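You operate a simulated robot arm through the tools that you are given. There is no shell and no other tool.

The job below is to be done with a simulated robot arm. You get a single attempt, and the scene is never put back.

## Task
Crimp the contact on the yellow-banded lead at its printed size and put it in the green tray.
Fine: load it by the slide, one stroke of the lever, fingers clear of the die, slide out again.

It is judged by the outcome, as a careful person would: the job done as asked, and still so three seconds after it is handed in. It fails if anything else is knocked over, pushed out of place, dropped, spilled or broken.

## Robot
A 7-joint arm with a two-finger parallel gripper, fixed in place. Base frame: the origin is on the floor under the middle of its stand, x ahead of it, y to its left, z up. Lengths are in mm, angles in degrees, forces in N, time in s.
It reaches about 1479 mm from its shoulder. Its first joint turns from -166.0 to 166.0 degrees. Payload 4.4 kg.
The TCP is the grasp point between the finger pads, 23 mm short of the fingertips. In the tool frame z runs along the fingers and y along their closing line. The gripper opens to 94 mm. The fingers are 38 mm wide and 10 mm thick; the gripper's body (54 by 96 mm) begins 39 mm behind the TCP.
Orientation is that of the tool frame in the base frame, as [roll, pitch, yaw] about the fixed x, y, z axes, in that order (R = Rz(yaw) Ry(pitch) Rx(roll)). With the fingers straight down and closing along the base's y, the tool's x points along the base's -x, its y along +y and its z along -z.

## Interface
- The arm moves only by the tool drive_tool. Its argument "deltas" is a list of rows, each a list of 7 numbers: the shift along the tool's x, y, z in units of 500 mm (1.0 is 500 mm), then the turn, a rotation vector about the tool's x, y, z in units of 120 degrees (1.0 is 120 degrees), then the gripper command, from -1 (shut) to 1 (fully open), values between in proportion. In form: [[dx, dy, dz, wx, wy, wz, hand], ...]. A call has 1 to 20 rows; each row is the pose to reach, as a shift and turn from the pose commanded when the call began, along the tool's axes at that moment. A call with a number of a shift or a turn outside -1 to 1 is refused whole. Each row takes 0.2 s and may step no farther than 50 mm and 8.6 degrees from the row before; otherwise, or with a gripper value out of range, the whole call is refused. Where a pose cannot be reached the arm comes as near as it can. A force on the tool above 40 N (or 10 N above the force at the start of the call, whichever is more), or a blocked arm, ends the call early, and 0.2 s more pass. The fingers move at their own pace (about 72 mm/s each) and stop on an object; they squeeze with about 39 N. The grip force told is the motor's: it shows also when the fingers shut on nothing. Time passes only in rows, and 0.2 s behind the last, so rows that repeat a pose let the fingers close. It gives the time, the measured TCP pose, the force on the tool (base axes), the opening and the grip force at its end, in the units of the frame above (readings bear some noise), with the torque about the TCP (base axes, N m) and any sound that the robot's microphone picked up.
- Cameras (640 x 400 px; columns grow to the right, rows downward): "scene" is fixed at [400.1, 497.2, 1389.4]; the picture's right is [-0.62, -0.79, 0.00], its down [-0.34, 0.27, -0.90] and it looks along [0.71, -0.56, -0.43] (base axes); focal length 255 px, centre (320, 200). "wrist" rides on the gripper at [86, 16, -74] in the tool frame; the picture's right is [-0.18, 0.98, 0.00], its down [-0.58, -0.11, -0.81] and it looks along [-0.79, -0.15, 0.59] (tool axes); focal length 243 px, centre (320, 200). There is no depth. A picture from a camera that has moved, and an enlarged one, comes with that camera's place and axes in the base frame and with its lens.
- grab_frame(camera): a new picture of that camera. No time passes.
- inspect(camera, box): a new picture of the part [left, top, right, bottom] of that camera's present view, enlarged. No time passes.
- close_job(): hands the job in; it is judged then, once.

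Nothing tells you positions but the pictures and the camera data. Unless the task says otherwise, let go and move clear before handing in.

The tools are called after ">>>" as a command line: name --pt "numbers of a row" for each row, then --argument value for the rest, lists and objects as JSON in quotes. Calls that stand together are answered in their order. drive_tool: Moves the arm, as the interface text tells. Its arguments: {"type":"object","properties":{"deltas":{"type":"array","items":{"type":"array","items":{"type":"number"}}}},"required":["deltas"]} The other tools are called the same way: grab_frame (camera) takes a picture; inspect (camera, box) takes an enlarged picture of a part of a camera's view; close_job () hands the job in.

At the start:

```text
t: 0.0
tool_pos: [604.2, 195.8, 1310.9]
ee_rot: [180.0, -0.1, 180.0]
ft_force: [-0.3, 0.2, 0.3]
wrist_torque: [-0.01, 0.0, -0.02]
gripper_width: 93.9
grasp_force: 0.1
```

scene: 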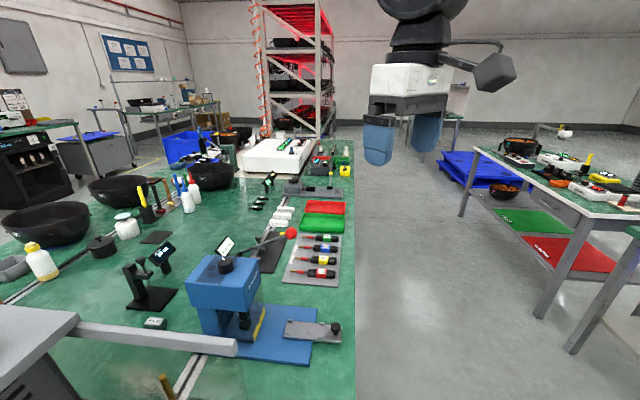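
wrist: 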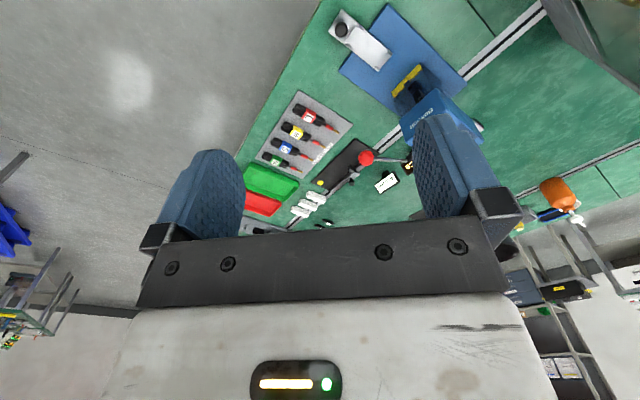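

I see a blue crimp press with a lever (red ball), a slide with a black knob, a rack of four colour-banded leads, and green and red trays. I'll enlarge these areas before moving anything.

>>> inspect --camera "scene" --box '[180, 220, 360, 370]'

>>> inspect --camera "scene" --box '[260, 190, 360, 290]'

>>> inspect --camera "wrist" --box '[320, 0, 500, 140]'

>>> inspect --camera "wrist" --box '[230, 80, 430, 240]'

```text
2.67 times, centred on (270, 295) of scene
camera zoom: at [400.1, 497.2, 1389.4], right [-0.62, -0.79, 0.0], down [-0.34, 0.27, -0.9], along [0.71, -0.56, -0.43], focal length 679 px, centre (453, -53)
```

zoom: 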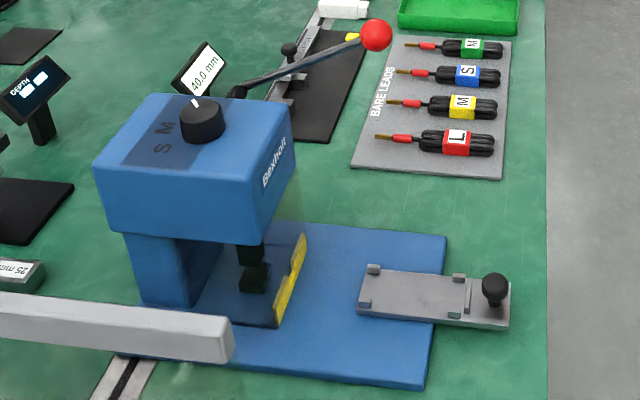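

```text
4.00 times, centred on (310, 240) of scene
camera zoom: at [400.1, 497.2, 1389.4], right [-0.62, -0.79, 0.0], down [-0.34, 0.27, -0.9], along [0.71, -0.56, -0.43], focal length 1019 px, centre (360, 40)
```

zoom: 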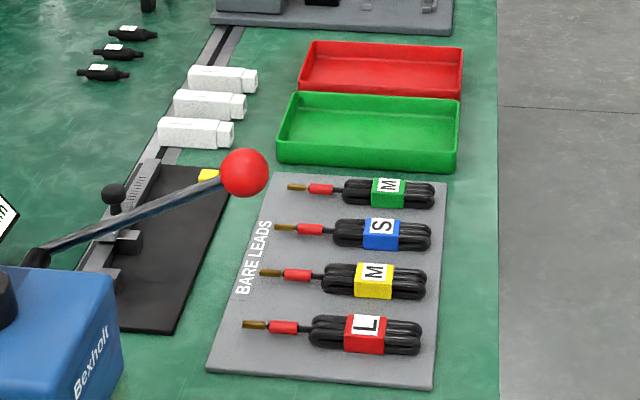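

```text
2.86 times, centred on (410, 70) of wrist
camera zoom: at [517.4, 212.7, 1385.4], right [0.18, 0.98, 0.0], down [0.58, -0.11, 0.81], along [0.79, -0.15, -0.59], focal length 693 px, centre (63, 571)
```

zoom: 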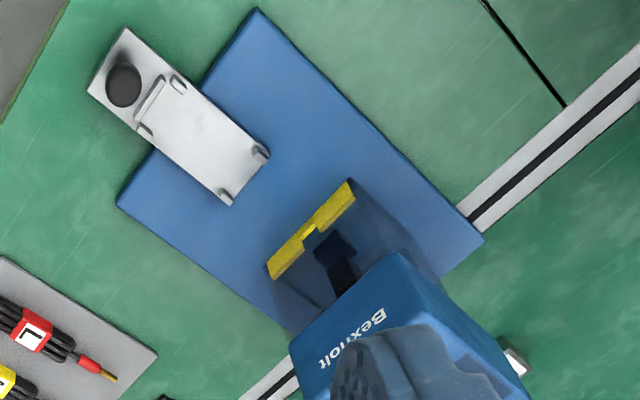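

```text
2.50 times, centred on (330, 160) of wrist
camera zoom: at [517.4, 212.7, 1385.4], right [0.18, 0.98, 0.0], down [0.58, -0.11, 0.81], along [0.79, -0.15, -0.59], focal length 606 px, centre (295, 300)
```

zoom: 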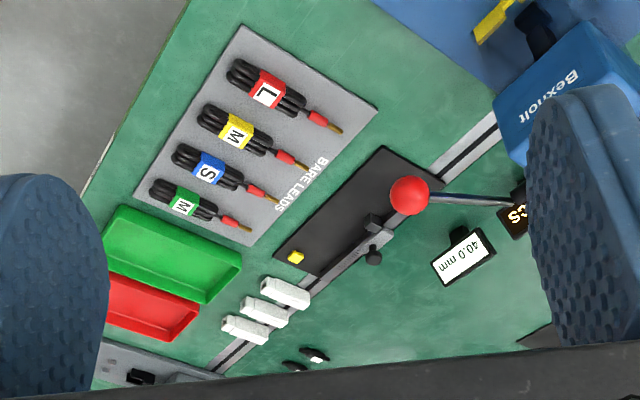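

The yellow lead is marked "M". By triangulation the slide knob is near (696, 218, 869), the lever ball near (840, 236, 1061) and the yellow band near (919, 73, 852), and the table runs at 45° to the base frame. I'll swing to a table-aligned pose that is still high up and look more closely.

>>> drive_tool --pt "-0.034 -0.018 0.02 0 0 -0.0625 1" --pt "-0.069 -0.037 0.04 0 0 -0.125 1" --pt "-0.103 -0.055 0.07 0 0 -0.1875 1" --pt "-0.137 -0.073 0.1 0 0 -0.25 1" --pt "-0.172 -0.092 0.13 0 0 -0.3125 1" --pt "-0.206 -0.11 0.15 0 0 -0.375 1"

>>> grab_frame --camera "wrist"

>>> grab_frame --camera "scene"

```text
t: 1.4
tool_pos: [706.9, 140.3, 1236.4]
ee_rot: [-180.0, 0.1, -134.9]
ft_force: [-0.5, -0.3, -0.2]
wrist_torque: [-0.02, 0.01, 0.0]
gripper_width: 94.0
grasp_force: 0.1
```

```text
taken
camera wrist: at [635.5, 91.6, 1310.5], right [-0.57, 0.82, 0.0], down [0.49, 0.33, 0.81], along [0.67, 0.46, -0.59], focal length 243 px, centre (320, 200)
```

wrist: 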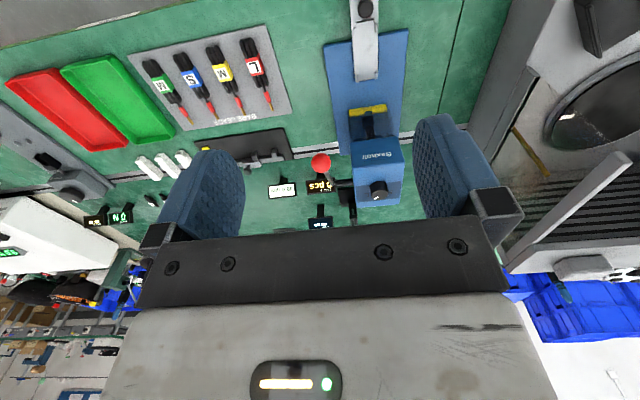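

```text
taken
```

scene: 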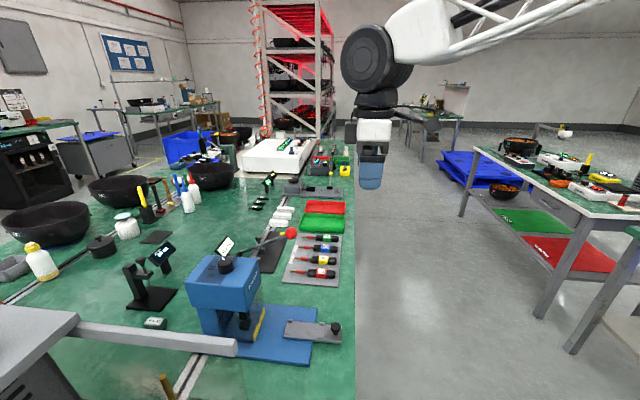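

The tool is now square with the table. I'll enlarge the press, the slide, the lead card and the grey bar beside the press.

>>> inspect --camera "wrist" --box '[310, 0, 430, 100]'

>>> inspect --camera "wrist" --box '[250, 80, 430, 230]'

>>> inspect --camera "wrist" --box '[120, 20, 300, 160]'

>>> inspect --camera "wrist" --box '[440, 0, 640, 270]'

>>> inspect --camera "scene" --box '[190, 230, 270, 290]'

```text
4.00 times, centred on (370, 50) of wrist
camera zoom: at [635.5, 91.6, 1310.5], right [-0.57, 0.82, 0.0], down [0.49, 0.33, 0.81], along [0.67, 0.46, -0.59], focal length 970 px, centre (120, 800)
```

zoom: 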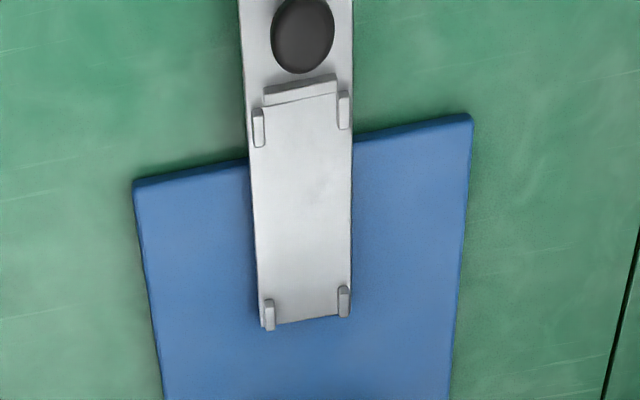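

```text
2.67 times, centred on (340, 155) of wrist
camera zoom: at [635.5, 91.6, 1310.5], right [-0.57, 0.82, 0.0], down [0.49, 0.33, 0.81], along [0.67, 0.46, -0.59], focal length 647 px, centre (267, 320)
```

zoom: 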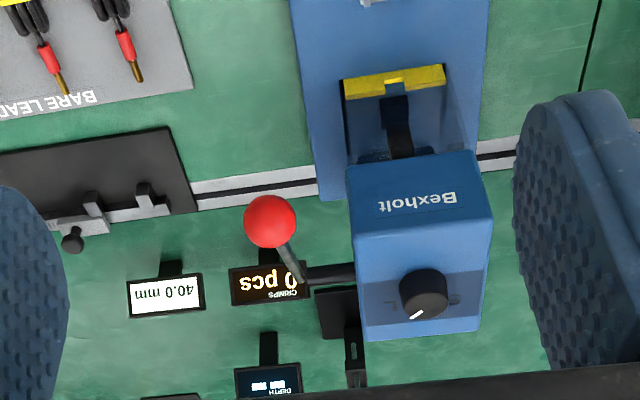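

```text
2.86 times, centred on (210, 90) of wrist
camera zoom: at [635.5, 91.6, 1310.5], right [-0.57, 0.82, 0.0], down [0.49, 0.33, 0.81], along [0.67, 0.46, -0.59], focal length 693 px, centre (634, 514)
```

zoom: 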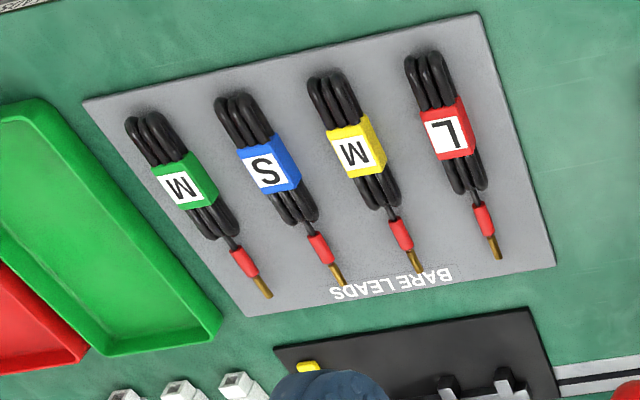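

```text
1.48 times, centred on (540, 135) of wrist
camera zoom: at [635.5, 91.6, 1310.5], right [-0.57, 0.82, 0.0], down [0.49, 0.33, 0.81], along [0.67, 0.46, -0.59], focal length 359 px, centre (-6, 296)
```

zoom: 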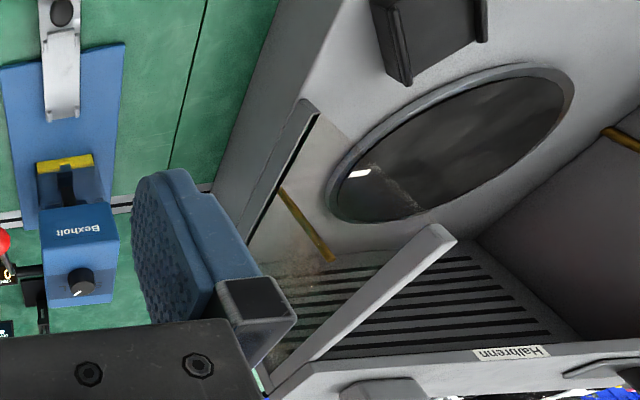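

```text
6.67 times, centred on (230, 260) of scene
camera zoom: at [400.1, 497.2, 1389.4], right [-0.62, -0.79, 0.0], down [-0.34, 0.27, -0.9], along [0.71, -0.56, -0.43], focal length 1698 px, centre (920, -200)
```

zoom: 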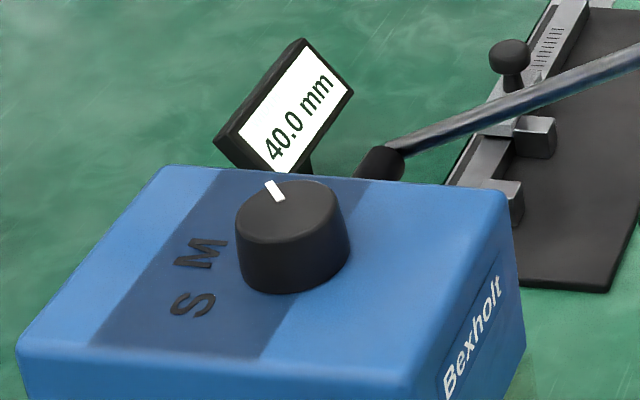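

The dial on the press points at L (about 45° off), so it has to turn to M, which points straight away from the robot. I put the dial near p≈885, q≈342 (p is depth into the table, q is along it), with its top at z≈1034. I'll move above it, clear of the lever ball, for a closer look.

>>> drive_tool --pt "-0.077 0.017 0.01 0 0 0 1" --pt "-0.155 0.033 0.03 0 0 0 1" --pt "-0.232 0.05 0.05 0 0 0 1" --pt "-0.31 0.067 0.08 0 0 0 1" --pt "-0.387 0.084 0.11 0 0 0 1" --pt "-0.465 0.1 0.14 0 0 0 1" --pt "-0.542 0.117 0.172 0 0 0 1"

>>> grab_frame --camera "wrist"

>>> inspect --camera "wrist" --box '[220, 20, 420, 160]'

>>> grab_frame --camera "scene"

```text
t: 3.0
tool_pos: [857.3, 372.9, 1152.9]
ee_rot: [180.0, 0.1, -135.0]
ft_force: [0.2, 0.1, 1.2]
wrist_torque: [-0.01, 0.01, 0.0]
gripper_width: 93.9
grasp_force: 0.0
```

```text
taken
camera wrist: at [785.5, 324.8, 1225.6], right [-0.56, 0.83, 0.0], down [0.49, 0.33, 0.81], along [0.67, 0.46, -0.59], focal length 243 px, centre (320, 200)
```

wrist: 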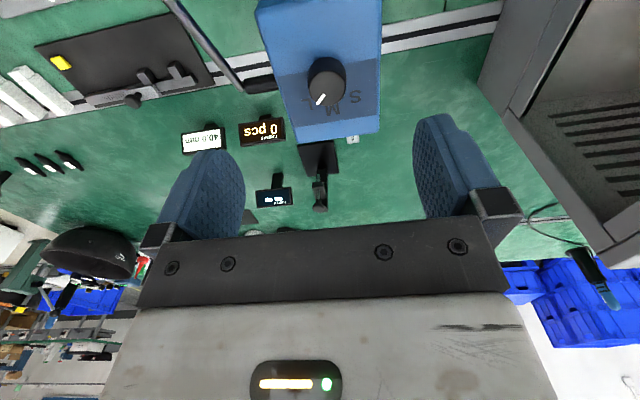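

```text
2.86 times, centred on (320, 90) of wrist
camera zoom: at [785.5, 324.8, 1225.6], right [-0.56, 0.83, 0.0], down [0.49, 0.33, 0.81], along [0.67, 0.46, -0.59], focal length 693 px, centre (320, 514)
```

zoom: 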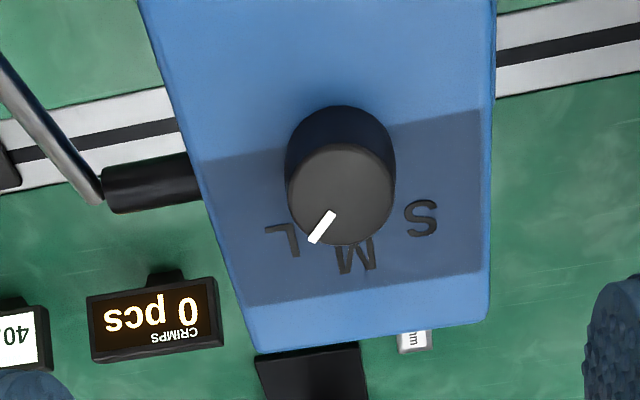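

```text
taken
```

scene: 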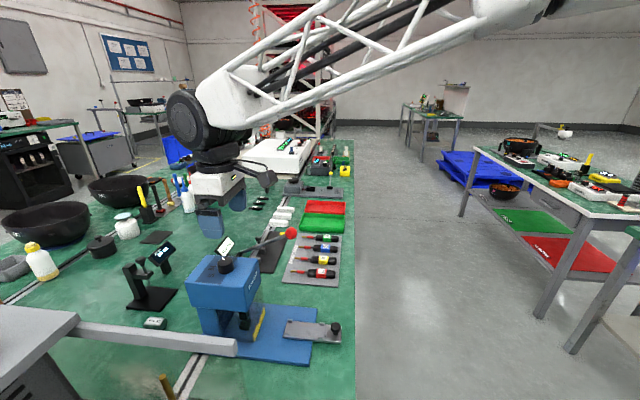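

The dial is marked L, M and S, with M pointing straight along +p, and the pointer is on L about 42° toward +q. I'll centre over the knob, pre-turned by −21°, with the fingertips still above its top, and check alignment.

>>> drive_tool --pt "-0.01 0.002 0.03 0 0 0.06 0.3" --pt "-0.025 0.004 0.07 0 0 0.12 0.3" --pt "-0.04 0.006 0.12 0 0 0.175 0.3" --pt "-0.04 0.006 0.156 0 0 0.175 0.3"

>>> grab_frame --camera "wrist"

>>> inspect --camera "scene" --box '[160, 180, 300, 290]'

```text
t: 4.0
tool_pos: [869.7, 389.1, 1071.4]
ee_rot: [-180.0, -0.1, -156.0]
ft_force: [-0.3, 0.3, 0.8]
wrist_torque: [0.01, -0.01, -0.02]
gripper_width: 61.6
grasp_force: 0.0
```

```text
taken
camera wrist: at [784.5, 370.1, 1146.5], right [-0.23, 0.97, 0.0], down [0.57, 0.14, 0.81], along [0.79, 0.19, -0.59], focal length 243 px, centre (320, 200)
```

wrist: 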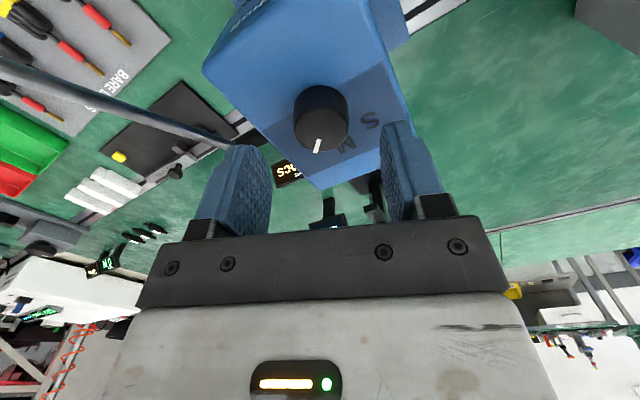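

```text
3.64 times, centred on (230, 235) of scene
camera zoom: at [400.1, 497.2, 1389.4], right [-0.62, -0.79, 0.0], down [-0.34, 0.27, -0.9], along [0.71, -0.56, -0.43], focal length 926 px, centre (647, 73)
```

zoom: 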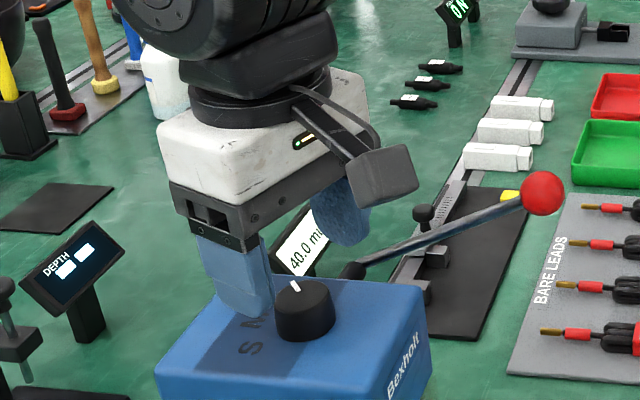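

The knob sits between the open fingers within about 4 mm. I'll nudge, go down to grip height (fingertips about 8 mm above the housing) and close on the knob.

>>> drive_tool --pt "0.004 0.001 0.03 0 0 0 0.3" --pt "0.008 0.002 0.06 0 0 0 0.3" --pt "0.008 0.002 0.06 0 0 0 0.3"

>>> grab_frame --camera "wrist"

>>> inspect --camera "scene" --box '[160, 200, 280, 290]'

```text
t: 4.8
tool_pos: [864.6, 388.9, 1040.9]
ee_rot: [-180.0, 0.0, -156.0]
ft_force: [-0.6, -0.9, 0.0]
wrist_torque: [-0.01, -0.04, 0.02]
gripper_width: 61.1
grasp_force: 0.0
```

```text
taken
camera wrist: at [779.9, 369.5, 1116.2], right [-0.23, 0.97, 0.0], down [0.58, 0.14, 0.81], along [0.78, 0.19, -0.59], focal length 243 px, centre (320, 200)
```

wrist: 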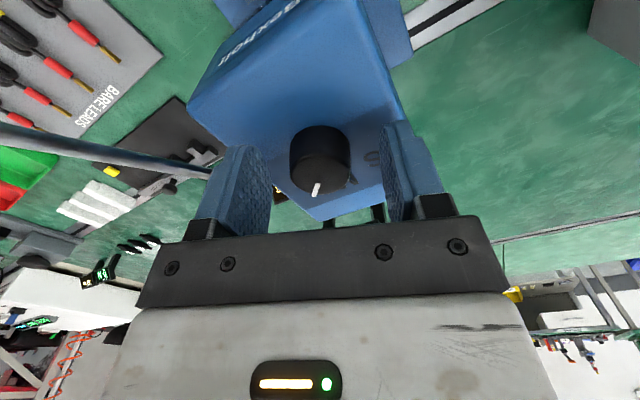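

```text
4.44 times, centred on (220, 245) of scene
camera zoom: at [400.1, 497.2, 1389.4], right [-0.62, -0.79, 0.0], down [-0.34, 0.27, -0.9], along [0.71, -0.56, -0.43], focal length 1132 px, centre (764, 0)
```

zoom: 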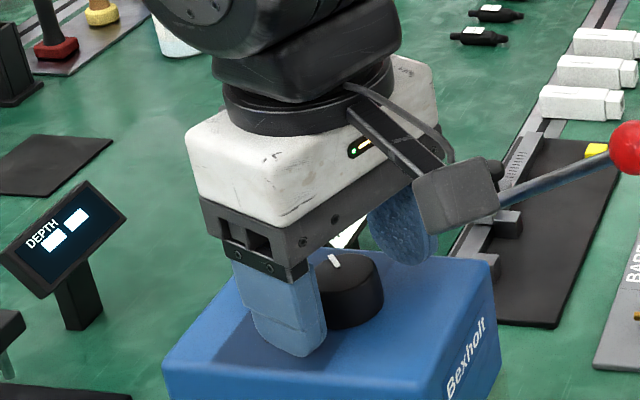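

The fingers straddle the knob with no contact force, and it's centred within about 3 mm. Closing on it now.

>>> drive_tool --pt "0.004 0.001 0 0 0 0 -1" --pt "0.004 0.001 0 0 0 0 -1" --pt "0.004 0.001 0 0 0 0 -1"

```text
t: 5.6
tool_pos: [863.1, 387.3, 1042.0]
ee_rot: [-180.0, 0.0, -156.0]
ft_force: [26.3, -28.3, -2.7]
wrist_torque: [-0.58, -1.05, -0.32]
gripper_width: 32.7
grasp_force: 45.0
```

The grip is on, but there is a 38 N side load because the knob sits slightly off centre. I'll ease the tool toward −y to relieve it before turning.

>>> drive_tool --pt "-0.001 -0.002 0 0 0 0 -1" --pt "-0.001 -0.004 0 0 0 0 -1"

```text
t: 6.2
tool_pos: [863.7, 386.3, 1042.6]
ee_rot: [-180.0, 0.0, -156.0]
ft_force: [15.3, -23.3, -1.7]
wrist_torque: [-0.57, -0.78, -0.25]
gripper_width: 32.5
grasp_force: 44.9
```

>>> drive_tool --pt "0 -0.005 0 0 0 0 -1" --pt "0 -0.01 0 0 0 0 -1" --pt "0 -0.01 0 0 0 0 -1"

>>> inspect --camera "scene" --box '[160, 200, 280, 290]'

>>> grab_frame --camera "wrist"

```text
t: 6.9
tool_pos: [863.2, 386.3, 1041.2]
ee_rot: [179.9, -0.1, -155.7]
ft_force: [-1.1, 16.4, -2.2]
wrist_torque: [0.3, 0.12, 0.14]
gripper_width: 32.5
grasp_force: 44.7
stopped in row 3: the force on the tool passed its limit at 44 N (the readings are from after the stop); the commanded pose is now the measured one
```

```text
4.44 times, centred on (220, 245) of scene
camera zoom: at [400.1, 497.2, 1389.4], right [-0.62, -0.79, 0.0], down [-0.34, 0.27, -0.9], along [0.71, -0.56, -0.43], focal length 1132 px, centre (764, 0)
```

zoom: 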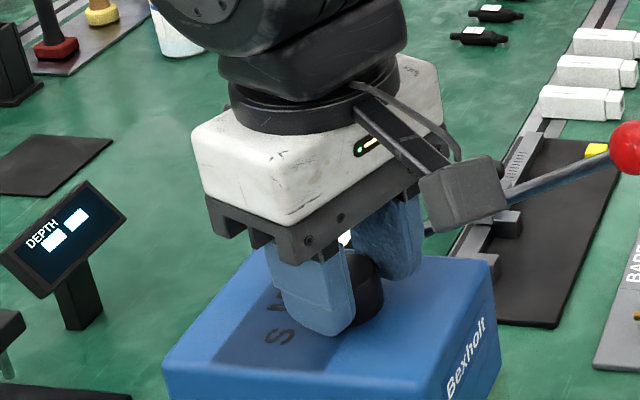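

```text
taken
camera wrist: at [779.0, 367.1, 1116.5], right [-0.23, 0.97, 0.0], down [0.58, 0.14, 0.81], along [0.78, 0.19, -0.59], focal length 243 px, centre (320, 200)
```

wrist: 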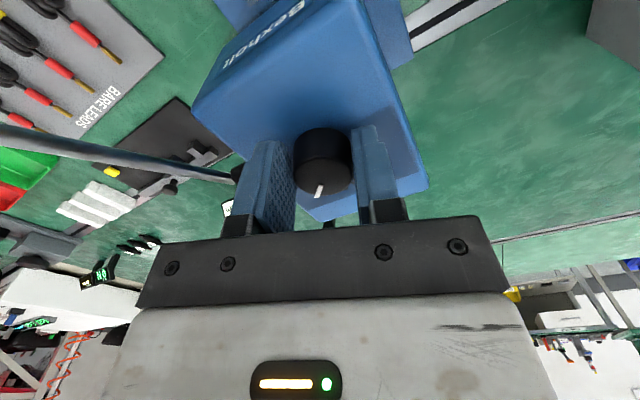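

The side load is now modest at about 16 N. I'll check the knob's position between the fingers at higher zoom before turning.

>>> inspect --camera "wrist" --box '[260, 110, 390, 220]'

```text
3.64 times, centred on (325, 165) of wrist
camera zoom: at [779.0, 367.1, 1116.5], right [-0.23, 0.97, 0.0], down [0.58, 0.14, 0.81], along [0.78, 0.19, -0.59], focal length 882 px, centre (302, 327)
```

zoom: 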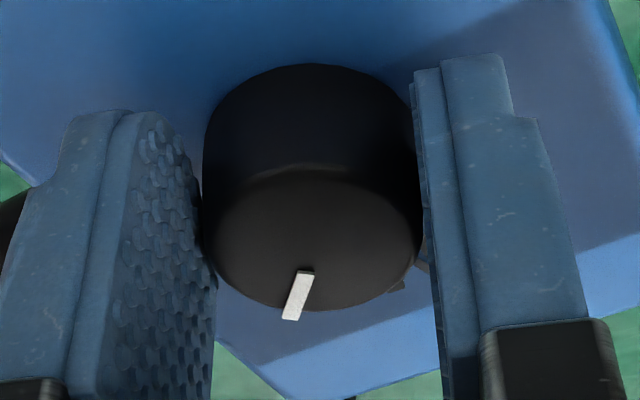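

The knob is held close to the TCP. I'll turn it in small steps, counter-clockwise seen from above (L to M), and watch the force.

>>> drive_tool --pt "0 0 0 0 0 -0.05 -1" --pt "0 0 0 0 0 -0.1 -1"

>>> inspect --camera "wrist" --box '[260, 110, 390, 220]'

```text
t: 7.5
tool_pos: [863.8, 385.5, 1041.5]
ee_rot: [179.9, 0.0, -143.8]
ft_force: [10.0, 5.0, -2.7]
wrist_torque: [-0.06, 0.19, -0.02]
gripper_width: 32.7
grasp_force: 45.1
```

```text
3.64 times, centred on (325, 165) of wrist
camera zoom: at [786.0, 348.3, 1116.4], right [-0.43, 0.9, 0.0], down [0.53, 0.25, 0.81], along [0.73, 0.35, -0.59], focal length 882 px, centre (302, 327)
```

zoom: 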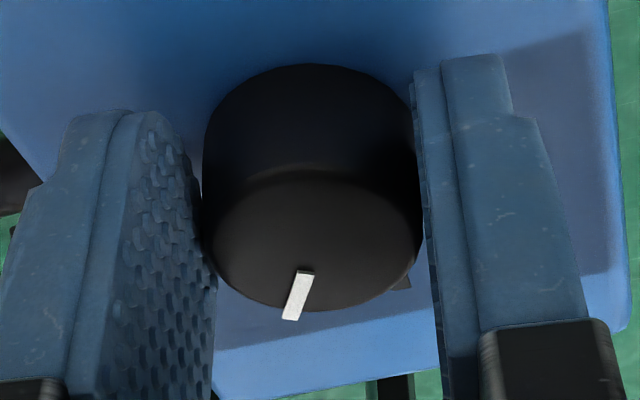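

The knob turns with the fingers and the loads are small. Continuing the turn.

>>> drive_tool --pt "0 0 0 0 0 -0.06 -1" --pt "0 0 0 0 0 -0.12 -1" --pt "0 0 0 0 0 -0.18 -1"

>>> grab_frame --camera "wrist"

>>> inspect --camera "wrist" --box '[260, 110, 390, 220]'

```text
t: 8.2
tool_pos: [866.3, 384.0, 1041.3]
ee_rot: [180.0, 0.1, -130.2]
ft_force: [13.4, -2.1, -4.5]
wrist_torque: [-0.35, -0.39, -0.11]
gripper_width: 32.5
grasp_force: 44.4
stopped in row 3: the force on the tool passed its limit at 43 N (the readings are from after the stop); the commanded pose is now the measured one
```

```text
taken
camera wrist: at [798.3, 329.3, 1116.3], right [-0.63, 0.78, 0.0], down [0.46, 0.37, 0.81], along [0.63, 0.51, -0.59], focal length 243 px, centre (320, 200)
```

wrist: 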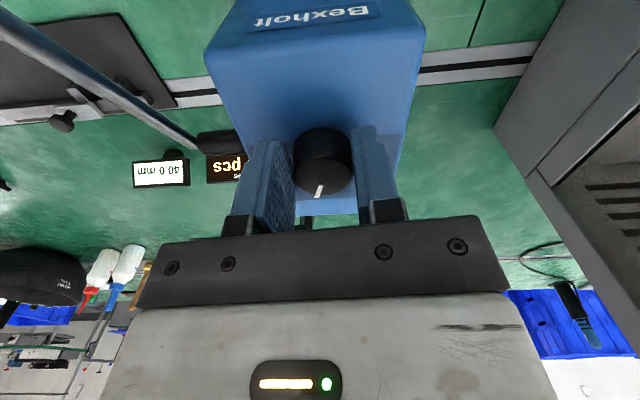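

```text
3.64 times, centred on (325, 165) of wrist
camera zoom: at [798.3, 329.3, 1116.3], right [-0.63, 0.78, 0.0], down [0.46, 0.37, 0.81], along [0.63, 0.51, -0.59], focal length 882 px, centre (302, 327)
```

zoom: 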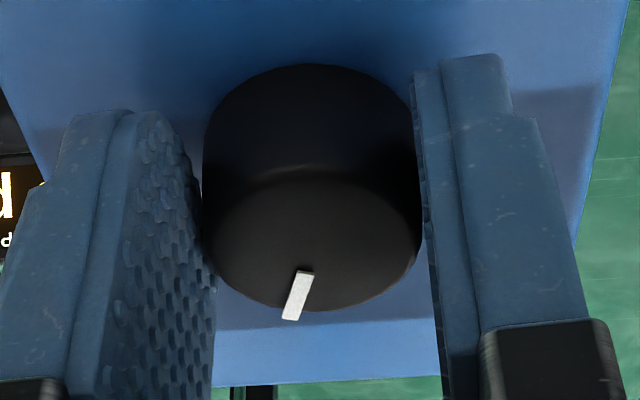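

The side load comes from turning about a point some 8 mm off the knob axis. From the drift I now place the axis at p≈892, q≈338. I'll finish the remaining 17° about that axis.

>>> drive_tool --pt "0 -0.003 0 0 0 0 -1" --pt "-0.0002 -0.0054 0 0 0 -0.0695 -1" --pt "-0.0007 -0.0078 0 0 0 -0.139 -1" --pt "-0.0007 -0.0078 0 0 0 -0.139 -1"

>>> inspect --camera "wrist" --box '[220, 110, 400, 230]'

>>> inspect --camera "scene" --box '[160, 200, 280, 290]'

```text
t: 9.2
tool_pos: [867.7, 382.4, 1042.6]
ee_rot: [-180.0, 0.1, -113.5]
ft_force: [-18.5, 9.2, -0.2]
wrist_torque: [-0.24, 0.79, 0.17]
gripper_width: 32.4
grasp_force: 45.0
```

```text
3.33 times, centred on (310, 170) of wrist
camera zoom: at [819.5, 310.5, 1116.3], right [-0.83, 0.56, 0.0], down [0.33, 0.49, 0.81], along [0.45, 0.67, -0.59], focal length 809 px, centre (353, 300)
```

zoom: 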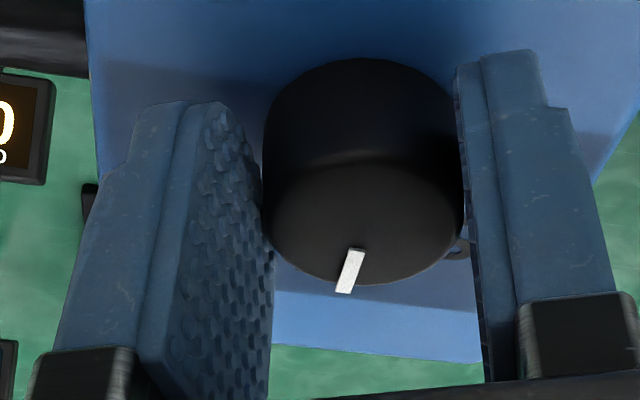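

```text
4.44 times, centred on (220, 245) of scene
camera zoom: at [400.1, 497.2, 1389.4], right [-0.62, -0.79, 0.0], down [-0.34, 0.27, -0.9], along [0.71, -0.56, -0.43], focal length 1132 px, centre (764, 0)
```

zoom: 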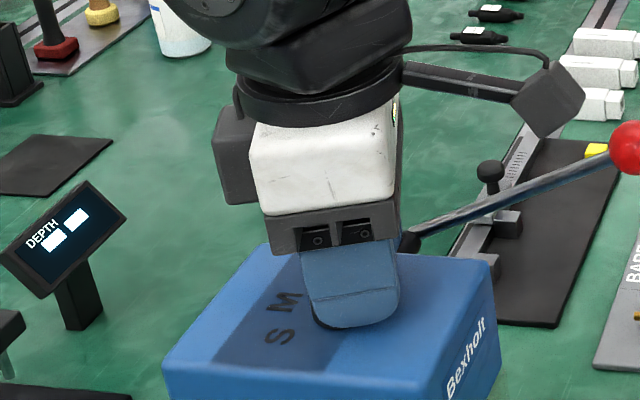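

The turn is done. I'll ease the side load, open, lift straight up and check the pointer.

>>> drive_tool --pt "0 0.004 0 0 0 0 -1" --pt "0 0.004 0 0 0 0 -0.1" --pt "0 0.004 0 0 0 0 0.3" --pt "0 0.004 0 0 0 0 0.3" --pt "0 0.004 -0.06 0 0 0 0.3" --pt "0 0.004 -0.14 0 0 0 0.3" --pt "0 0.004 -0.2 0 0 0 0.3"

>>> grab_frame --camera "wrist"

>>> inspect --camera "wrist" --box '[240, 40, 400, 160]'

>>> inspect --camera "scene" --box '[190, 230, 270, 290]'

```text
t: 10.8
tool_pos: [867.5, 381.1, 1142.6]
ee_rot: [180.0, -0.1, -113.5]
ft_force: [-0.2, 1.2, 0.3]
wrist_torque: [0.01, 0.01, 0.02]
gripper_width: 60.8
grasp_force: 0.1
```

```text
taken
camera wrist: at [817.9, 310.2, 1216.8], right [-0.83, 0.56, 0.0], down [0.33, 0.49, 0.81], along [0.45, 0.67, -0.59], focal length 243 px, centre (320, 200)
```

wrist: 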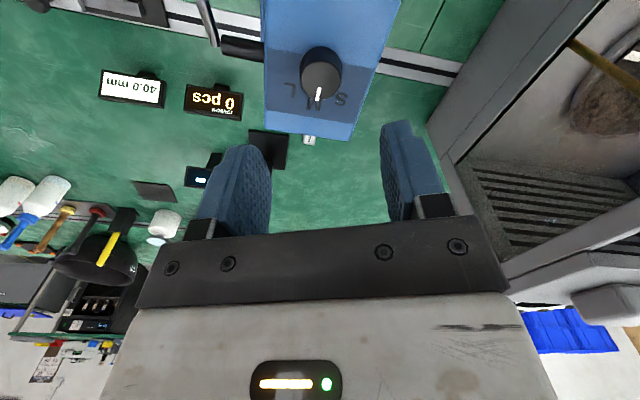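

```text
3.33 times, centred on (320, 100) of wrist
camera zoom: at [817.9, 310.2, 1216.8], right [-0.83, 0.56, 0.0], down [0.33, 0.49, 0.81], along [0.45, 0.67, -0.59], focal length 809 px, centre (320, 533)
```

zoom: 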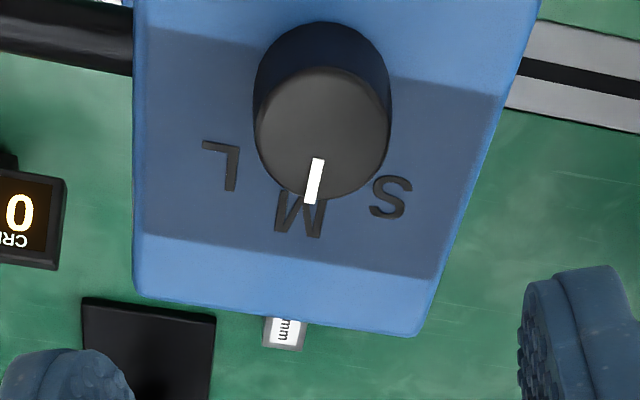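

```text
6.67 times, centred on (230, 260) of scene
camera zoom: at [400.1, 497.2, 1389.4], right [-0.62, -0.79, 0.0], down [-0.34, 0.27, -0.9], along [0.71, -0.56, -0.43], focal length 1698 px, centre (920, -200)
```

zoom: 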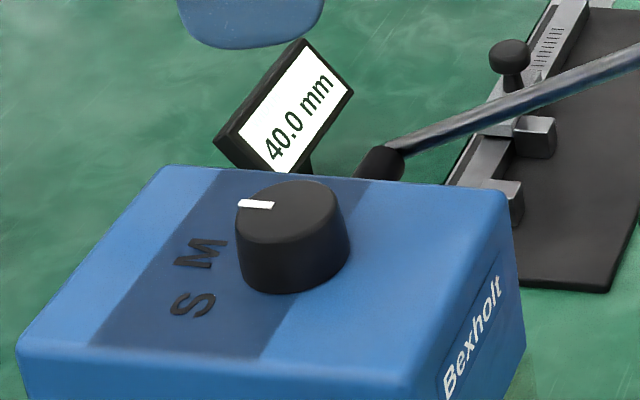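

The pointer now reads M (within about 1° in both views). Next I'll travel high over the lever to above the yellow lead, squared to the table again, and look.

>>> drive_tool --pt "0.06 -0.037 0 0 0 0.02 0.3" --pt "0.14 -0.087 0 0 0 0.05 0.3" --pt "0.22 -0.136 0 0 0 0.08 0.3" --pt "0.3 -0.186 0 0 0 0.11 0.3" --pt "0.38 -0.235 0 0 0 0.14 0.3" --pt "0.46 -0.285 0 0 0 0.17 0.3" --pt "0.52 -0.322 0.04 0 0 0.179 0.3" --pt "0.548 -0.339 0.1 0 0 0.179 0.3" --pt "0.548 -0.339 0.16 0 0 0.179 0.3"

>>> grab_frame --camera "wrist"

>>> inspect --camera "wrist" --box '[220, 0, 420, 130]'

>>> grab_frame --camera "scene"

```text
t: 12.8
tool_pos: [912.1, 63.7, 1063.5]
ee_rot: [-180.0, 0.1, -135.0]
ft_force: [0.0, -0.3, 1.0]
wrist_torque: [0.01, -0.01, 0.01]
gripper_width: 61.3
grasp_force: 0.0
```

```text
taken
camera wrist: at [839.8, 14.7, 1137.1], right [-0.56, 0.83, 0.0], down [0.49, 0.33, 0.81], along [0.67, 0.46, -0.59], focal length 243 px, centre (320, 200)
```

wrist: 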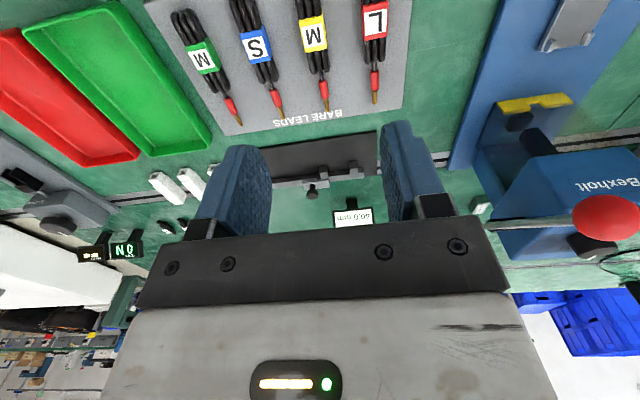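

```text
3.08 times, centred on (320, 65) of wrist
camera zoom: at [839.8, 14.7, 1137.1], right [-0.56, 0.83, 0.0], down [0.49, 0.33, 0.81], along [0.67, 0.46, -0.59], focal length 746 px, centre (320, 615)
```

zoom: 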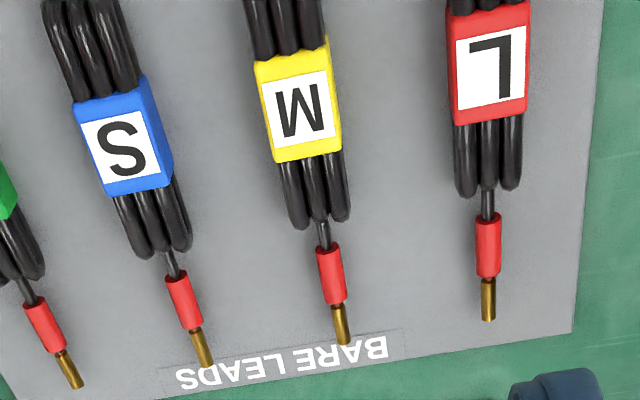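

```text
taken
```

scene: 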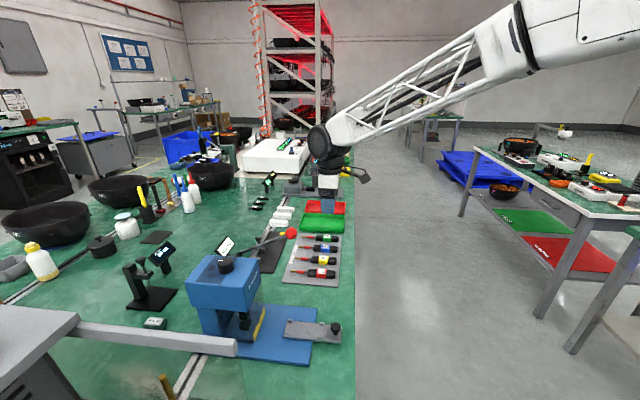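

The yellow lead lies along +p at about q≈609, with its band centre at p≈705 and its top at about z≈845 (card near 833). I'll close to about 46 mm and go partway down to recheck alignment.

>>> drive_tool --pt "-0.01 -0.006 0.07 0 0 0 -0.02" --pt "-0.02 -0.012 0.14 0 0 0 -0.02" --pt "-0.03 -0.019 0.21 0 0 0 -0.02" --pt "-0.03 -0.019 0.266 0 0 0 -0.02" --pt "-0.03 -0.019 0.266 0 0 0 -0.02"

>>> grab_frame --camera "wrist"

>>> inspect --camera "scene" --box '[270, 200, 360, 290]'

```text
t: 13.9
tool_pos: [931.1, 67.6, 929.1]
ee_rot: [-180.0, 0.0, -135.0]
ft_force: [-0.3, 0.7, -0.1]
wrist_torque: [-0.01, 0.03, -0.01]
gripper_width: 45.9
grasp_force: 0.1
```

```text
taken
camera wrist: at [858.6, 19.4, 1003.4], right [-0.56, 0.83, 0.0], down [0.49, 0.33, 0.81], along [0.67, 0.46, -0.59], focal length 243 px, centre (320, 200)
```

wrist: 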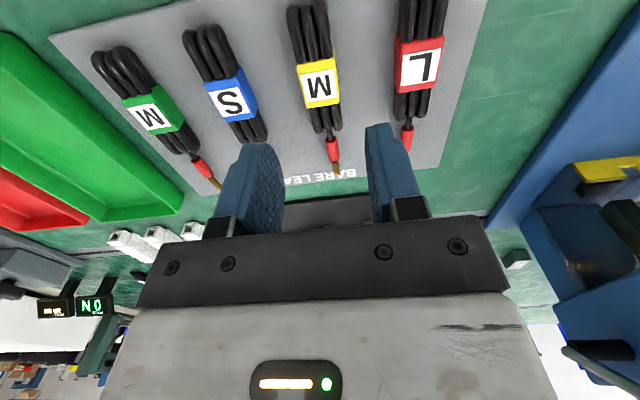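

```text
4.44 times, centred on (315, 245) of scene
camera zoom: at [400.1, 497.2, 1389.4], right [-0.62, -0.79, 0.0], down [-0.34, 0.27, -0.9], along [0.71, -0.56, -0.43], focal length 1132 px, centre (342, 0)
```

zoom: 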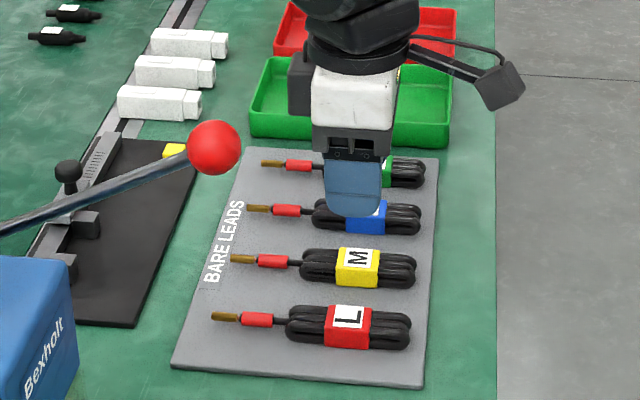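

The lead is centred between the fingers within about 1 mm and aligned within about 1°. I'll zoom in to refine its height.

>>> inspect --camera "wrist" --box '[260, 0, 380, 80]'

>>> inspect --camera "wrist" --box '[270, 50, 390, 180]'

>>> inspect --camera "scene" --box '[295, 240, 345, 285]'

```text
5.00 times, centred on (320, 40) of wrist
camera zoom: at [858.6, 19.4, 1003.4], right [-0.56, 0.83, 0.0], down [0.49, 0.33, 0.81], along [0.67, 0.46, -0.59], focal length 1213 px, centre (320, 1000)
```

zoom: 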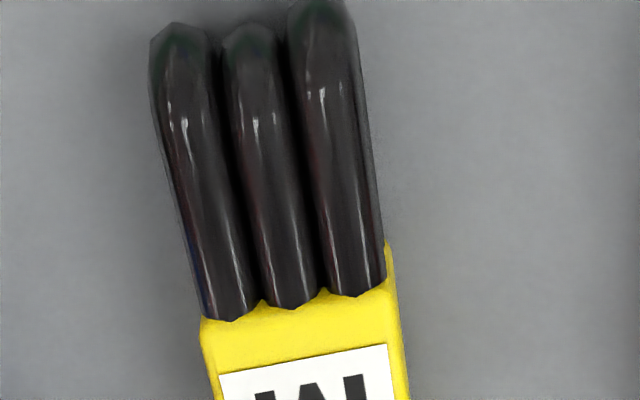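

```text
3.08 times, centred on (330, 115) of wrist
camera zoom: at [858.6, 19.4, 1003.4], right [-0.56, 0.83, 0.0], down [0.49, 0.33, 0.81], along [0.67, 0.46, -0.59], focal length 746 px, centre (289, 462)
```

zoom: 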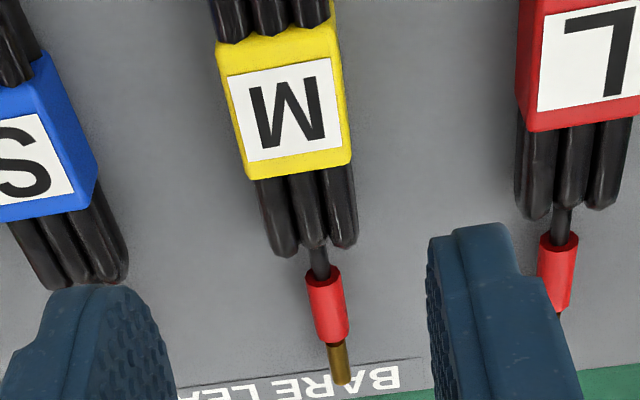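

```text
8.89 times, centred on (320, 262) of scene
camera zoom: at [400.1, 497.2, 1389.4], right [-0.62, -0.79, 0.0], down [-0.34, 0.27, -0.9], along [0.71, -0.56, -0.43], focal length 2264 px, centre (320, -356)
```

zoom: 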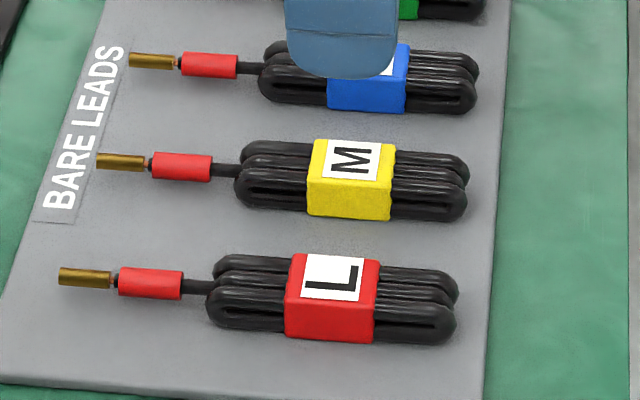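

The lead's coil is about 85 mm long and 19 mm tall, resting on the card at about z≈826, and it is aligned with the tool. I'll go down so the fingertips sit about 5–6 mm above the card, then grip at the band.

>>> drive_tool --pt "0.003 0.001 0.05 0 0 0 -0.02" --pt "0.006 0.001 0.1 0 0 0 -0.02" --pt "0.006 0.001 0.13 0 0 0 -0.02" --pt "0.006 0.001 0.146 0 0 0 -0.02" --pt "0.006 0.001 0.146 0 0 0 -0.02"

>>> grab_frame --camera "wrist"

>>> inspect --camera "scene" --box '[280, 220, 350, 285]'

```text
t: 15.2
tool_pos: [927.2, 66.0, 856.3]
ee_rot: [-180.0, 0.1, -135.0]
ft_force: [0.1, -0.6, -0.1]
wrist_torque: [0.03, 0.01, 0.01]
gripper_width: 46.0
grasp_force: 0.1
```

```text
taken
camera wrist: at [855.7, 17.3, 930.0], right [-0.56, 0.83, 0.0], down [0.49, 0.33, 0.81], along [0.67, 0.46, -0.59], focal length 243 px, centre (320, 200)
```

wrist: 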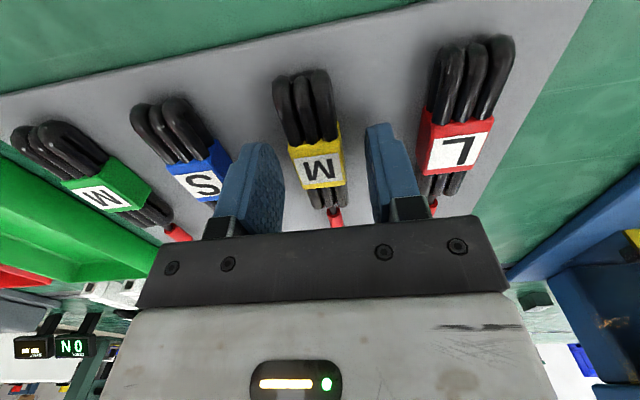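

```text
6.15 times, centred on (315, 252) of scene
camera zoom: at [400.1, 497.2, 1389.4], right [-0.62, -0.79, 0.0], down [-0.34, 0.27, -0.9], along [0.71, -0.56, -0.43], focal length 1567 px, centre (351, -123)
```

zoom: 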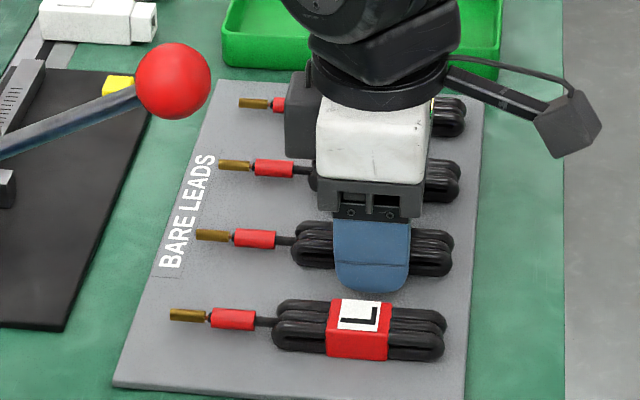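

The fingers straddle the yellow lead cleanly and clear of the neighbours. Closing.

>>> drive_tool --pt "0 0 0 0 0 0 -0.4" --pt "0 0 0 0 0 0 -1" --pt "0 0 0 0 0 0 -1"

>>> grab_frame --camera "wrist"

```text
t: 15.9
tool_pos: [928.3, 65.7, 854.9]
ee_rot: [180.0, 0.1, -135.0]
ft_force: [0.0, -0.2, 0.4]
wrist_torque: [0.0, -0.03, 0.0]
gripper_width: 24.1
grasp_force: 39.2
```

```text
taken
camera wrist: at [855.7, 17.3, 930.1], right [-0.56, 0.83, 0.0], down [0.49, 0.33, 0.81], along [0.67, 0.46, -0.59], focal length 243 px, centre (320, 200)
```

wrist: 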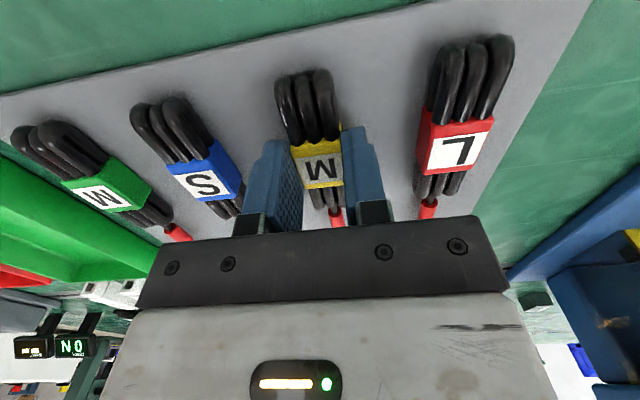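

The lead is gripped (24 mm wide, 39 N). I'll lift straight up, then travel on the robot's side of the lever, well clear, to where the slide can be seen.

>>> drive_tool --pt "0 0 -0.03 0 0 0 -1" --pt "0 0 -0.1 0 0 0 -1" --pt "0 0 -0.18 0 0 0 -1" --pt "0 0 -0.26 0 0 0 -1" --pt "0.02 0.05 -0.31 0 0 0 -1" --pt "0.04 0.11 -0.36 0 0 0 -1" --pt "0.06 0.17 -0.41 0 0 0 -1" --pt "0.08 0.23 -0.45 0 0 0 -1" --pt "0.1 0.28 -0.49 0 0 0 -1" --pt "0.124 0.338 -0.53 0 0 0 -1"

>>> grab_frame --camera "wrist"

>>> inspect --camera "wrist" --box '[330, 0, 470, 110]'

>>> inspect --camera "scene" --box '[220, 280, 360, 370]'

>>> grab_frame --camera "scene"

```text
t: 18.1
tool_pos: [762.9, 139.7, 1120.3]
ee_rot: [179.9, 0.1, -134.9]
ft_force: [-0.2, 0.8, -0.7]
wrist_torque: [-0.01, 0.02, 0.03]
gripper_width: 23.8
grasp_force: 39.0
```

```text
taken
camera wrist: at [691.2, 91.6, 1195.0], right [-0.56, 0.83, 0.0], down [0.49, 0.33, 0.81], along [0.67, 0.46, -0.59], focal length 243 px, centre (320, 200)
```

wrist: 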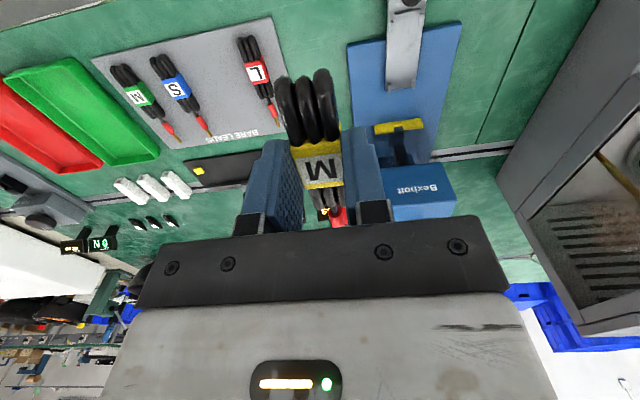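

```text
3.64 times, centred on (400, 55) of wrist
camera zoom: at [691.2, 91.6, 1195.0], right [-0.56, 0.83, 0.0], down [0.49, 0.33, 0.81], along [0.67, 0.46, -0.59], focal length 882 px, centre (29, 727)
```

zoom: 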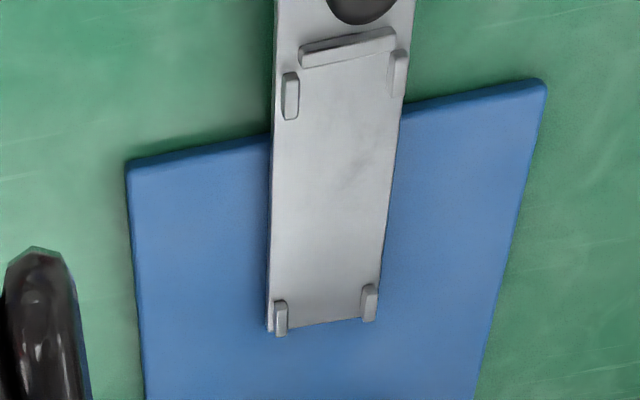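

```text
4.44 times, centred on (290, 325) of scene
camera zoom: at [400.1, 497.2, 1389.4], right [-0.62, -0.79, 0.0], down [-0.34, 0.27, -0.9], along [0.71, -0.56, -0.43], focal length 1132 px, centre (453, -356)
```

zoom: 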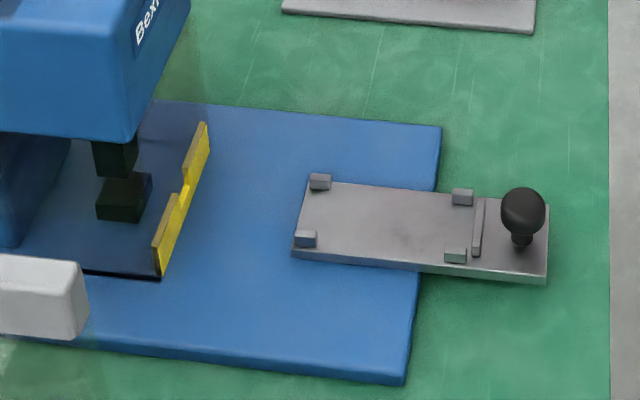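

```text
taken
```

scene: 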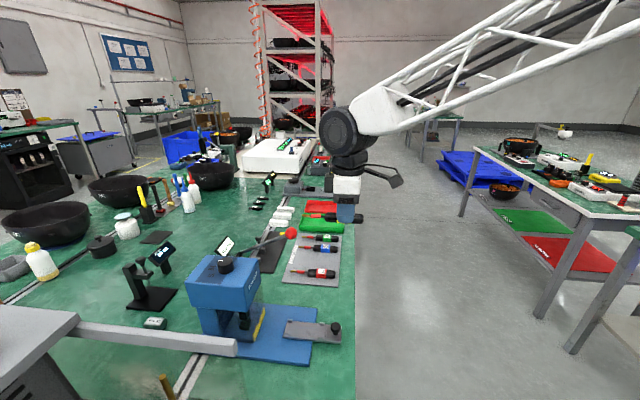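

The slide nest is centred at about q≈340. Its back bar is near p≈675, its front edge near p≈768, and the nibs leave a 30 mm gap. I need to check the wrist's bulk against the lever ball before going down beside it.

>>> inspect --camera "scene" --box '[270, 80, 450, 250]'

>>> inspect --camera "wrist" --box '[240, 40, 400, 240]'

```text
2.35 times, centred on (360, 165) of scene
camera zoom: at [400.1, 497.2, 1389.4], right [-0.62, -0.79, 0.0], down [-0.34, 0.27, -0.9], along [0.71, -0.56, -0.43], focal length 599 px, centre (226, 282)
```

zoom: 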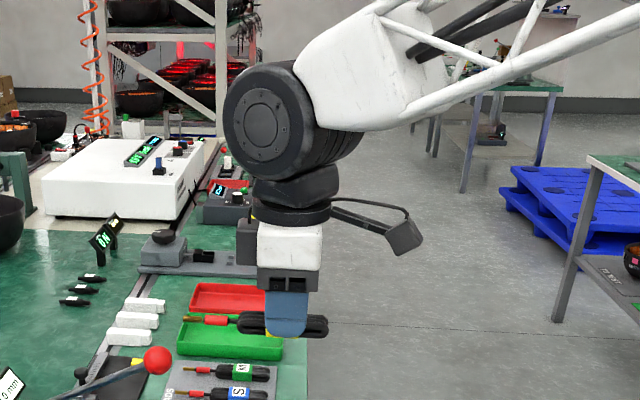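

```text
2.00 times, centred on (320, 140) of wrist
camera zoom: at [691.2, 91.6, 1195.0], right [-0.56, 0.83, 0.0], down [0.49, 0.33, 0.81], along [0.67, 0.46, -0.59], focal length 485 px, centre (320, 320)
```

zoom: 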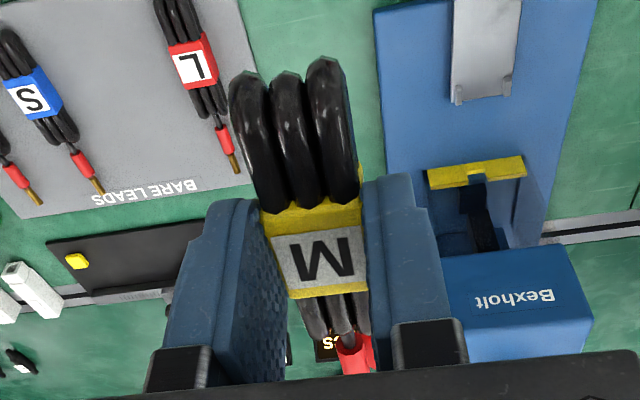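

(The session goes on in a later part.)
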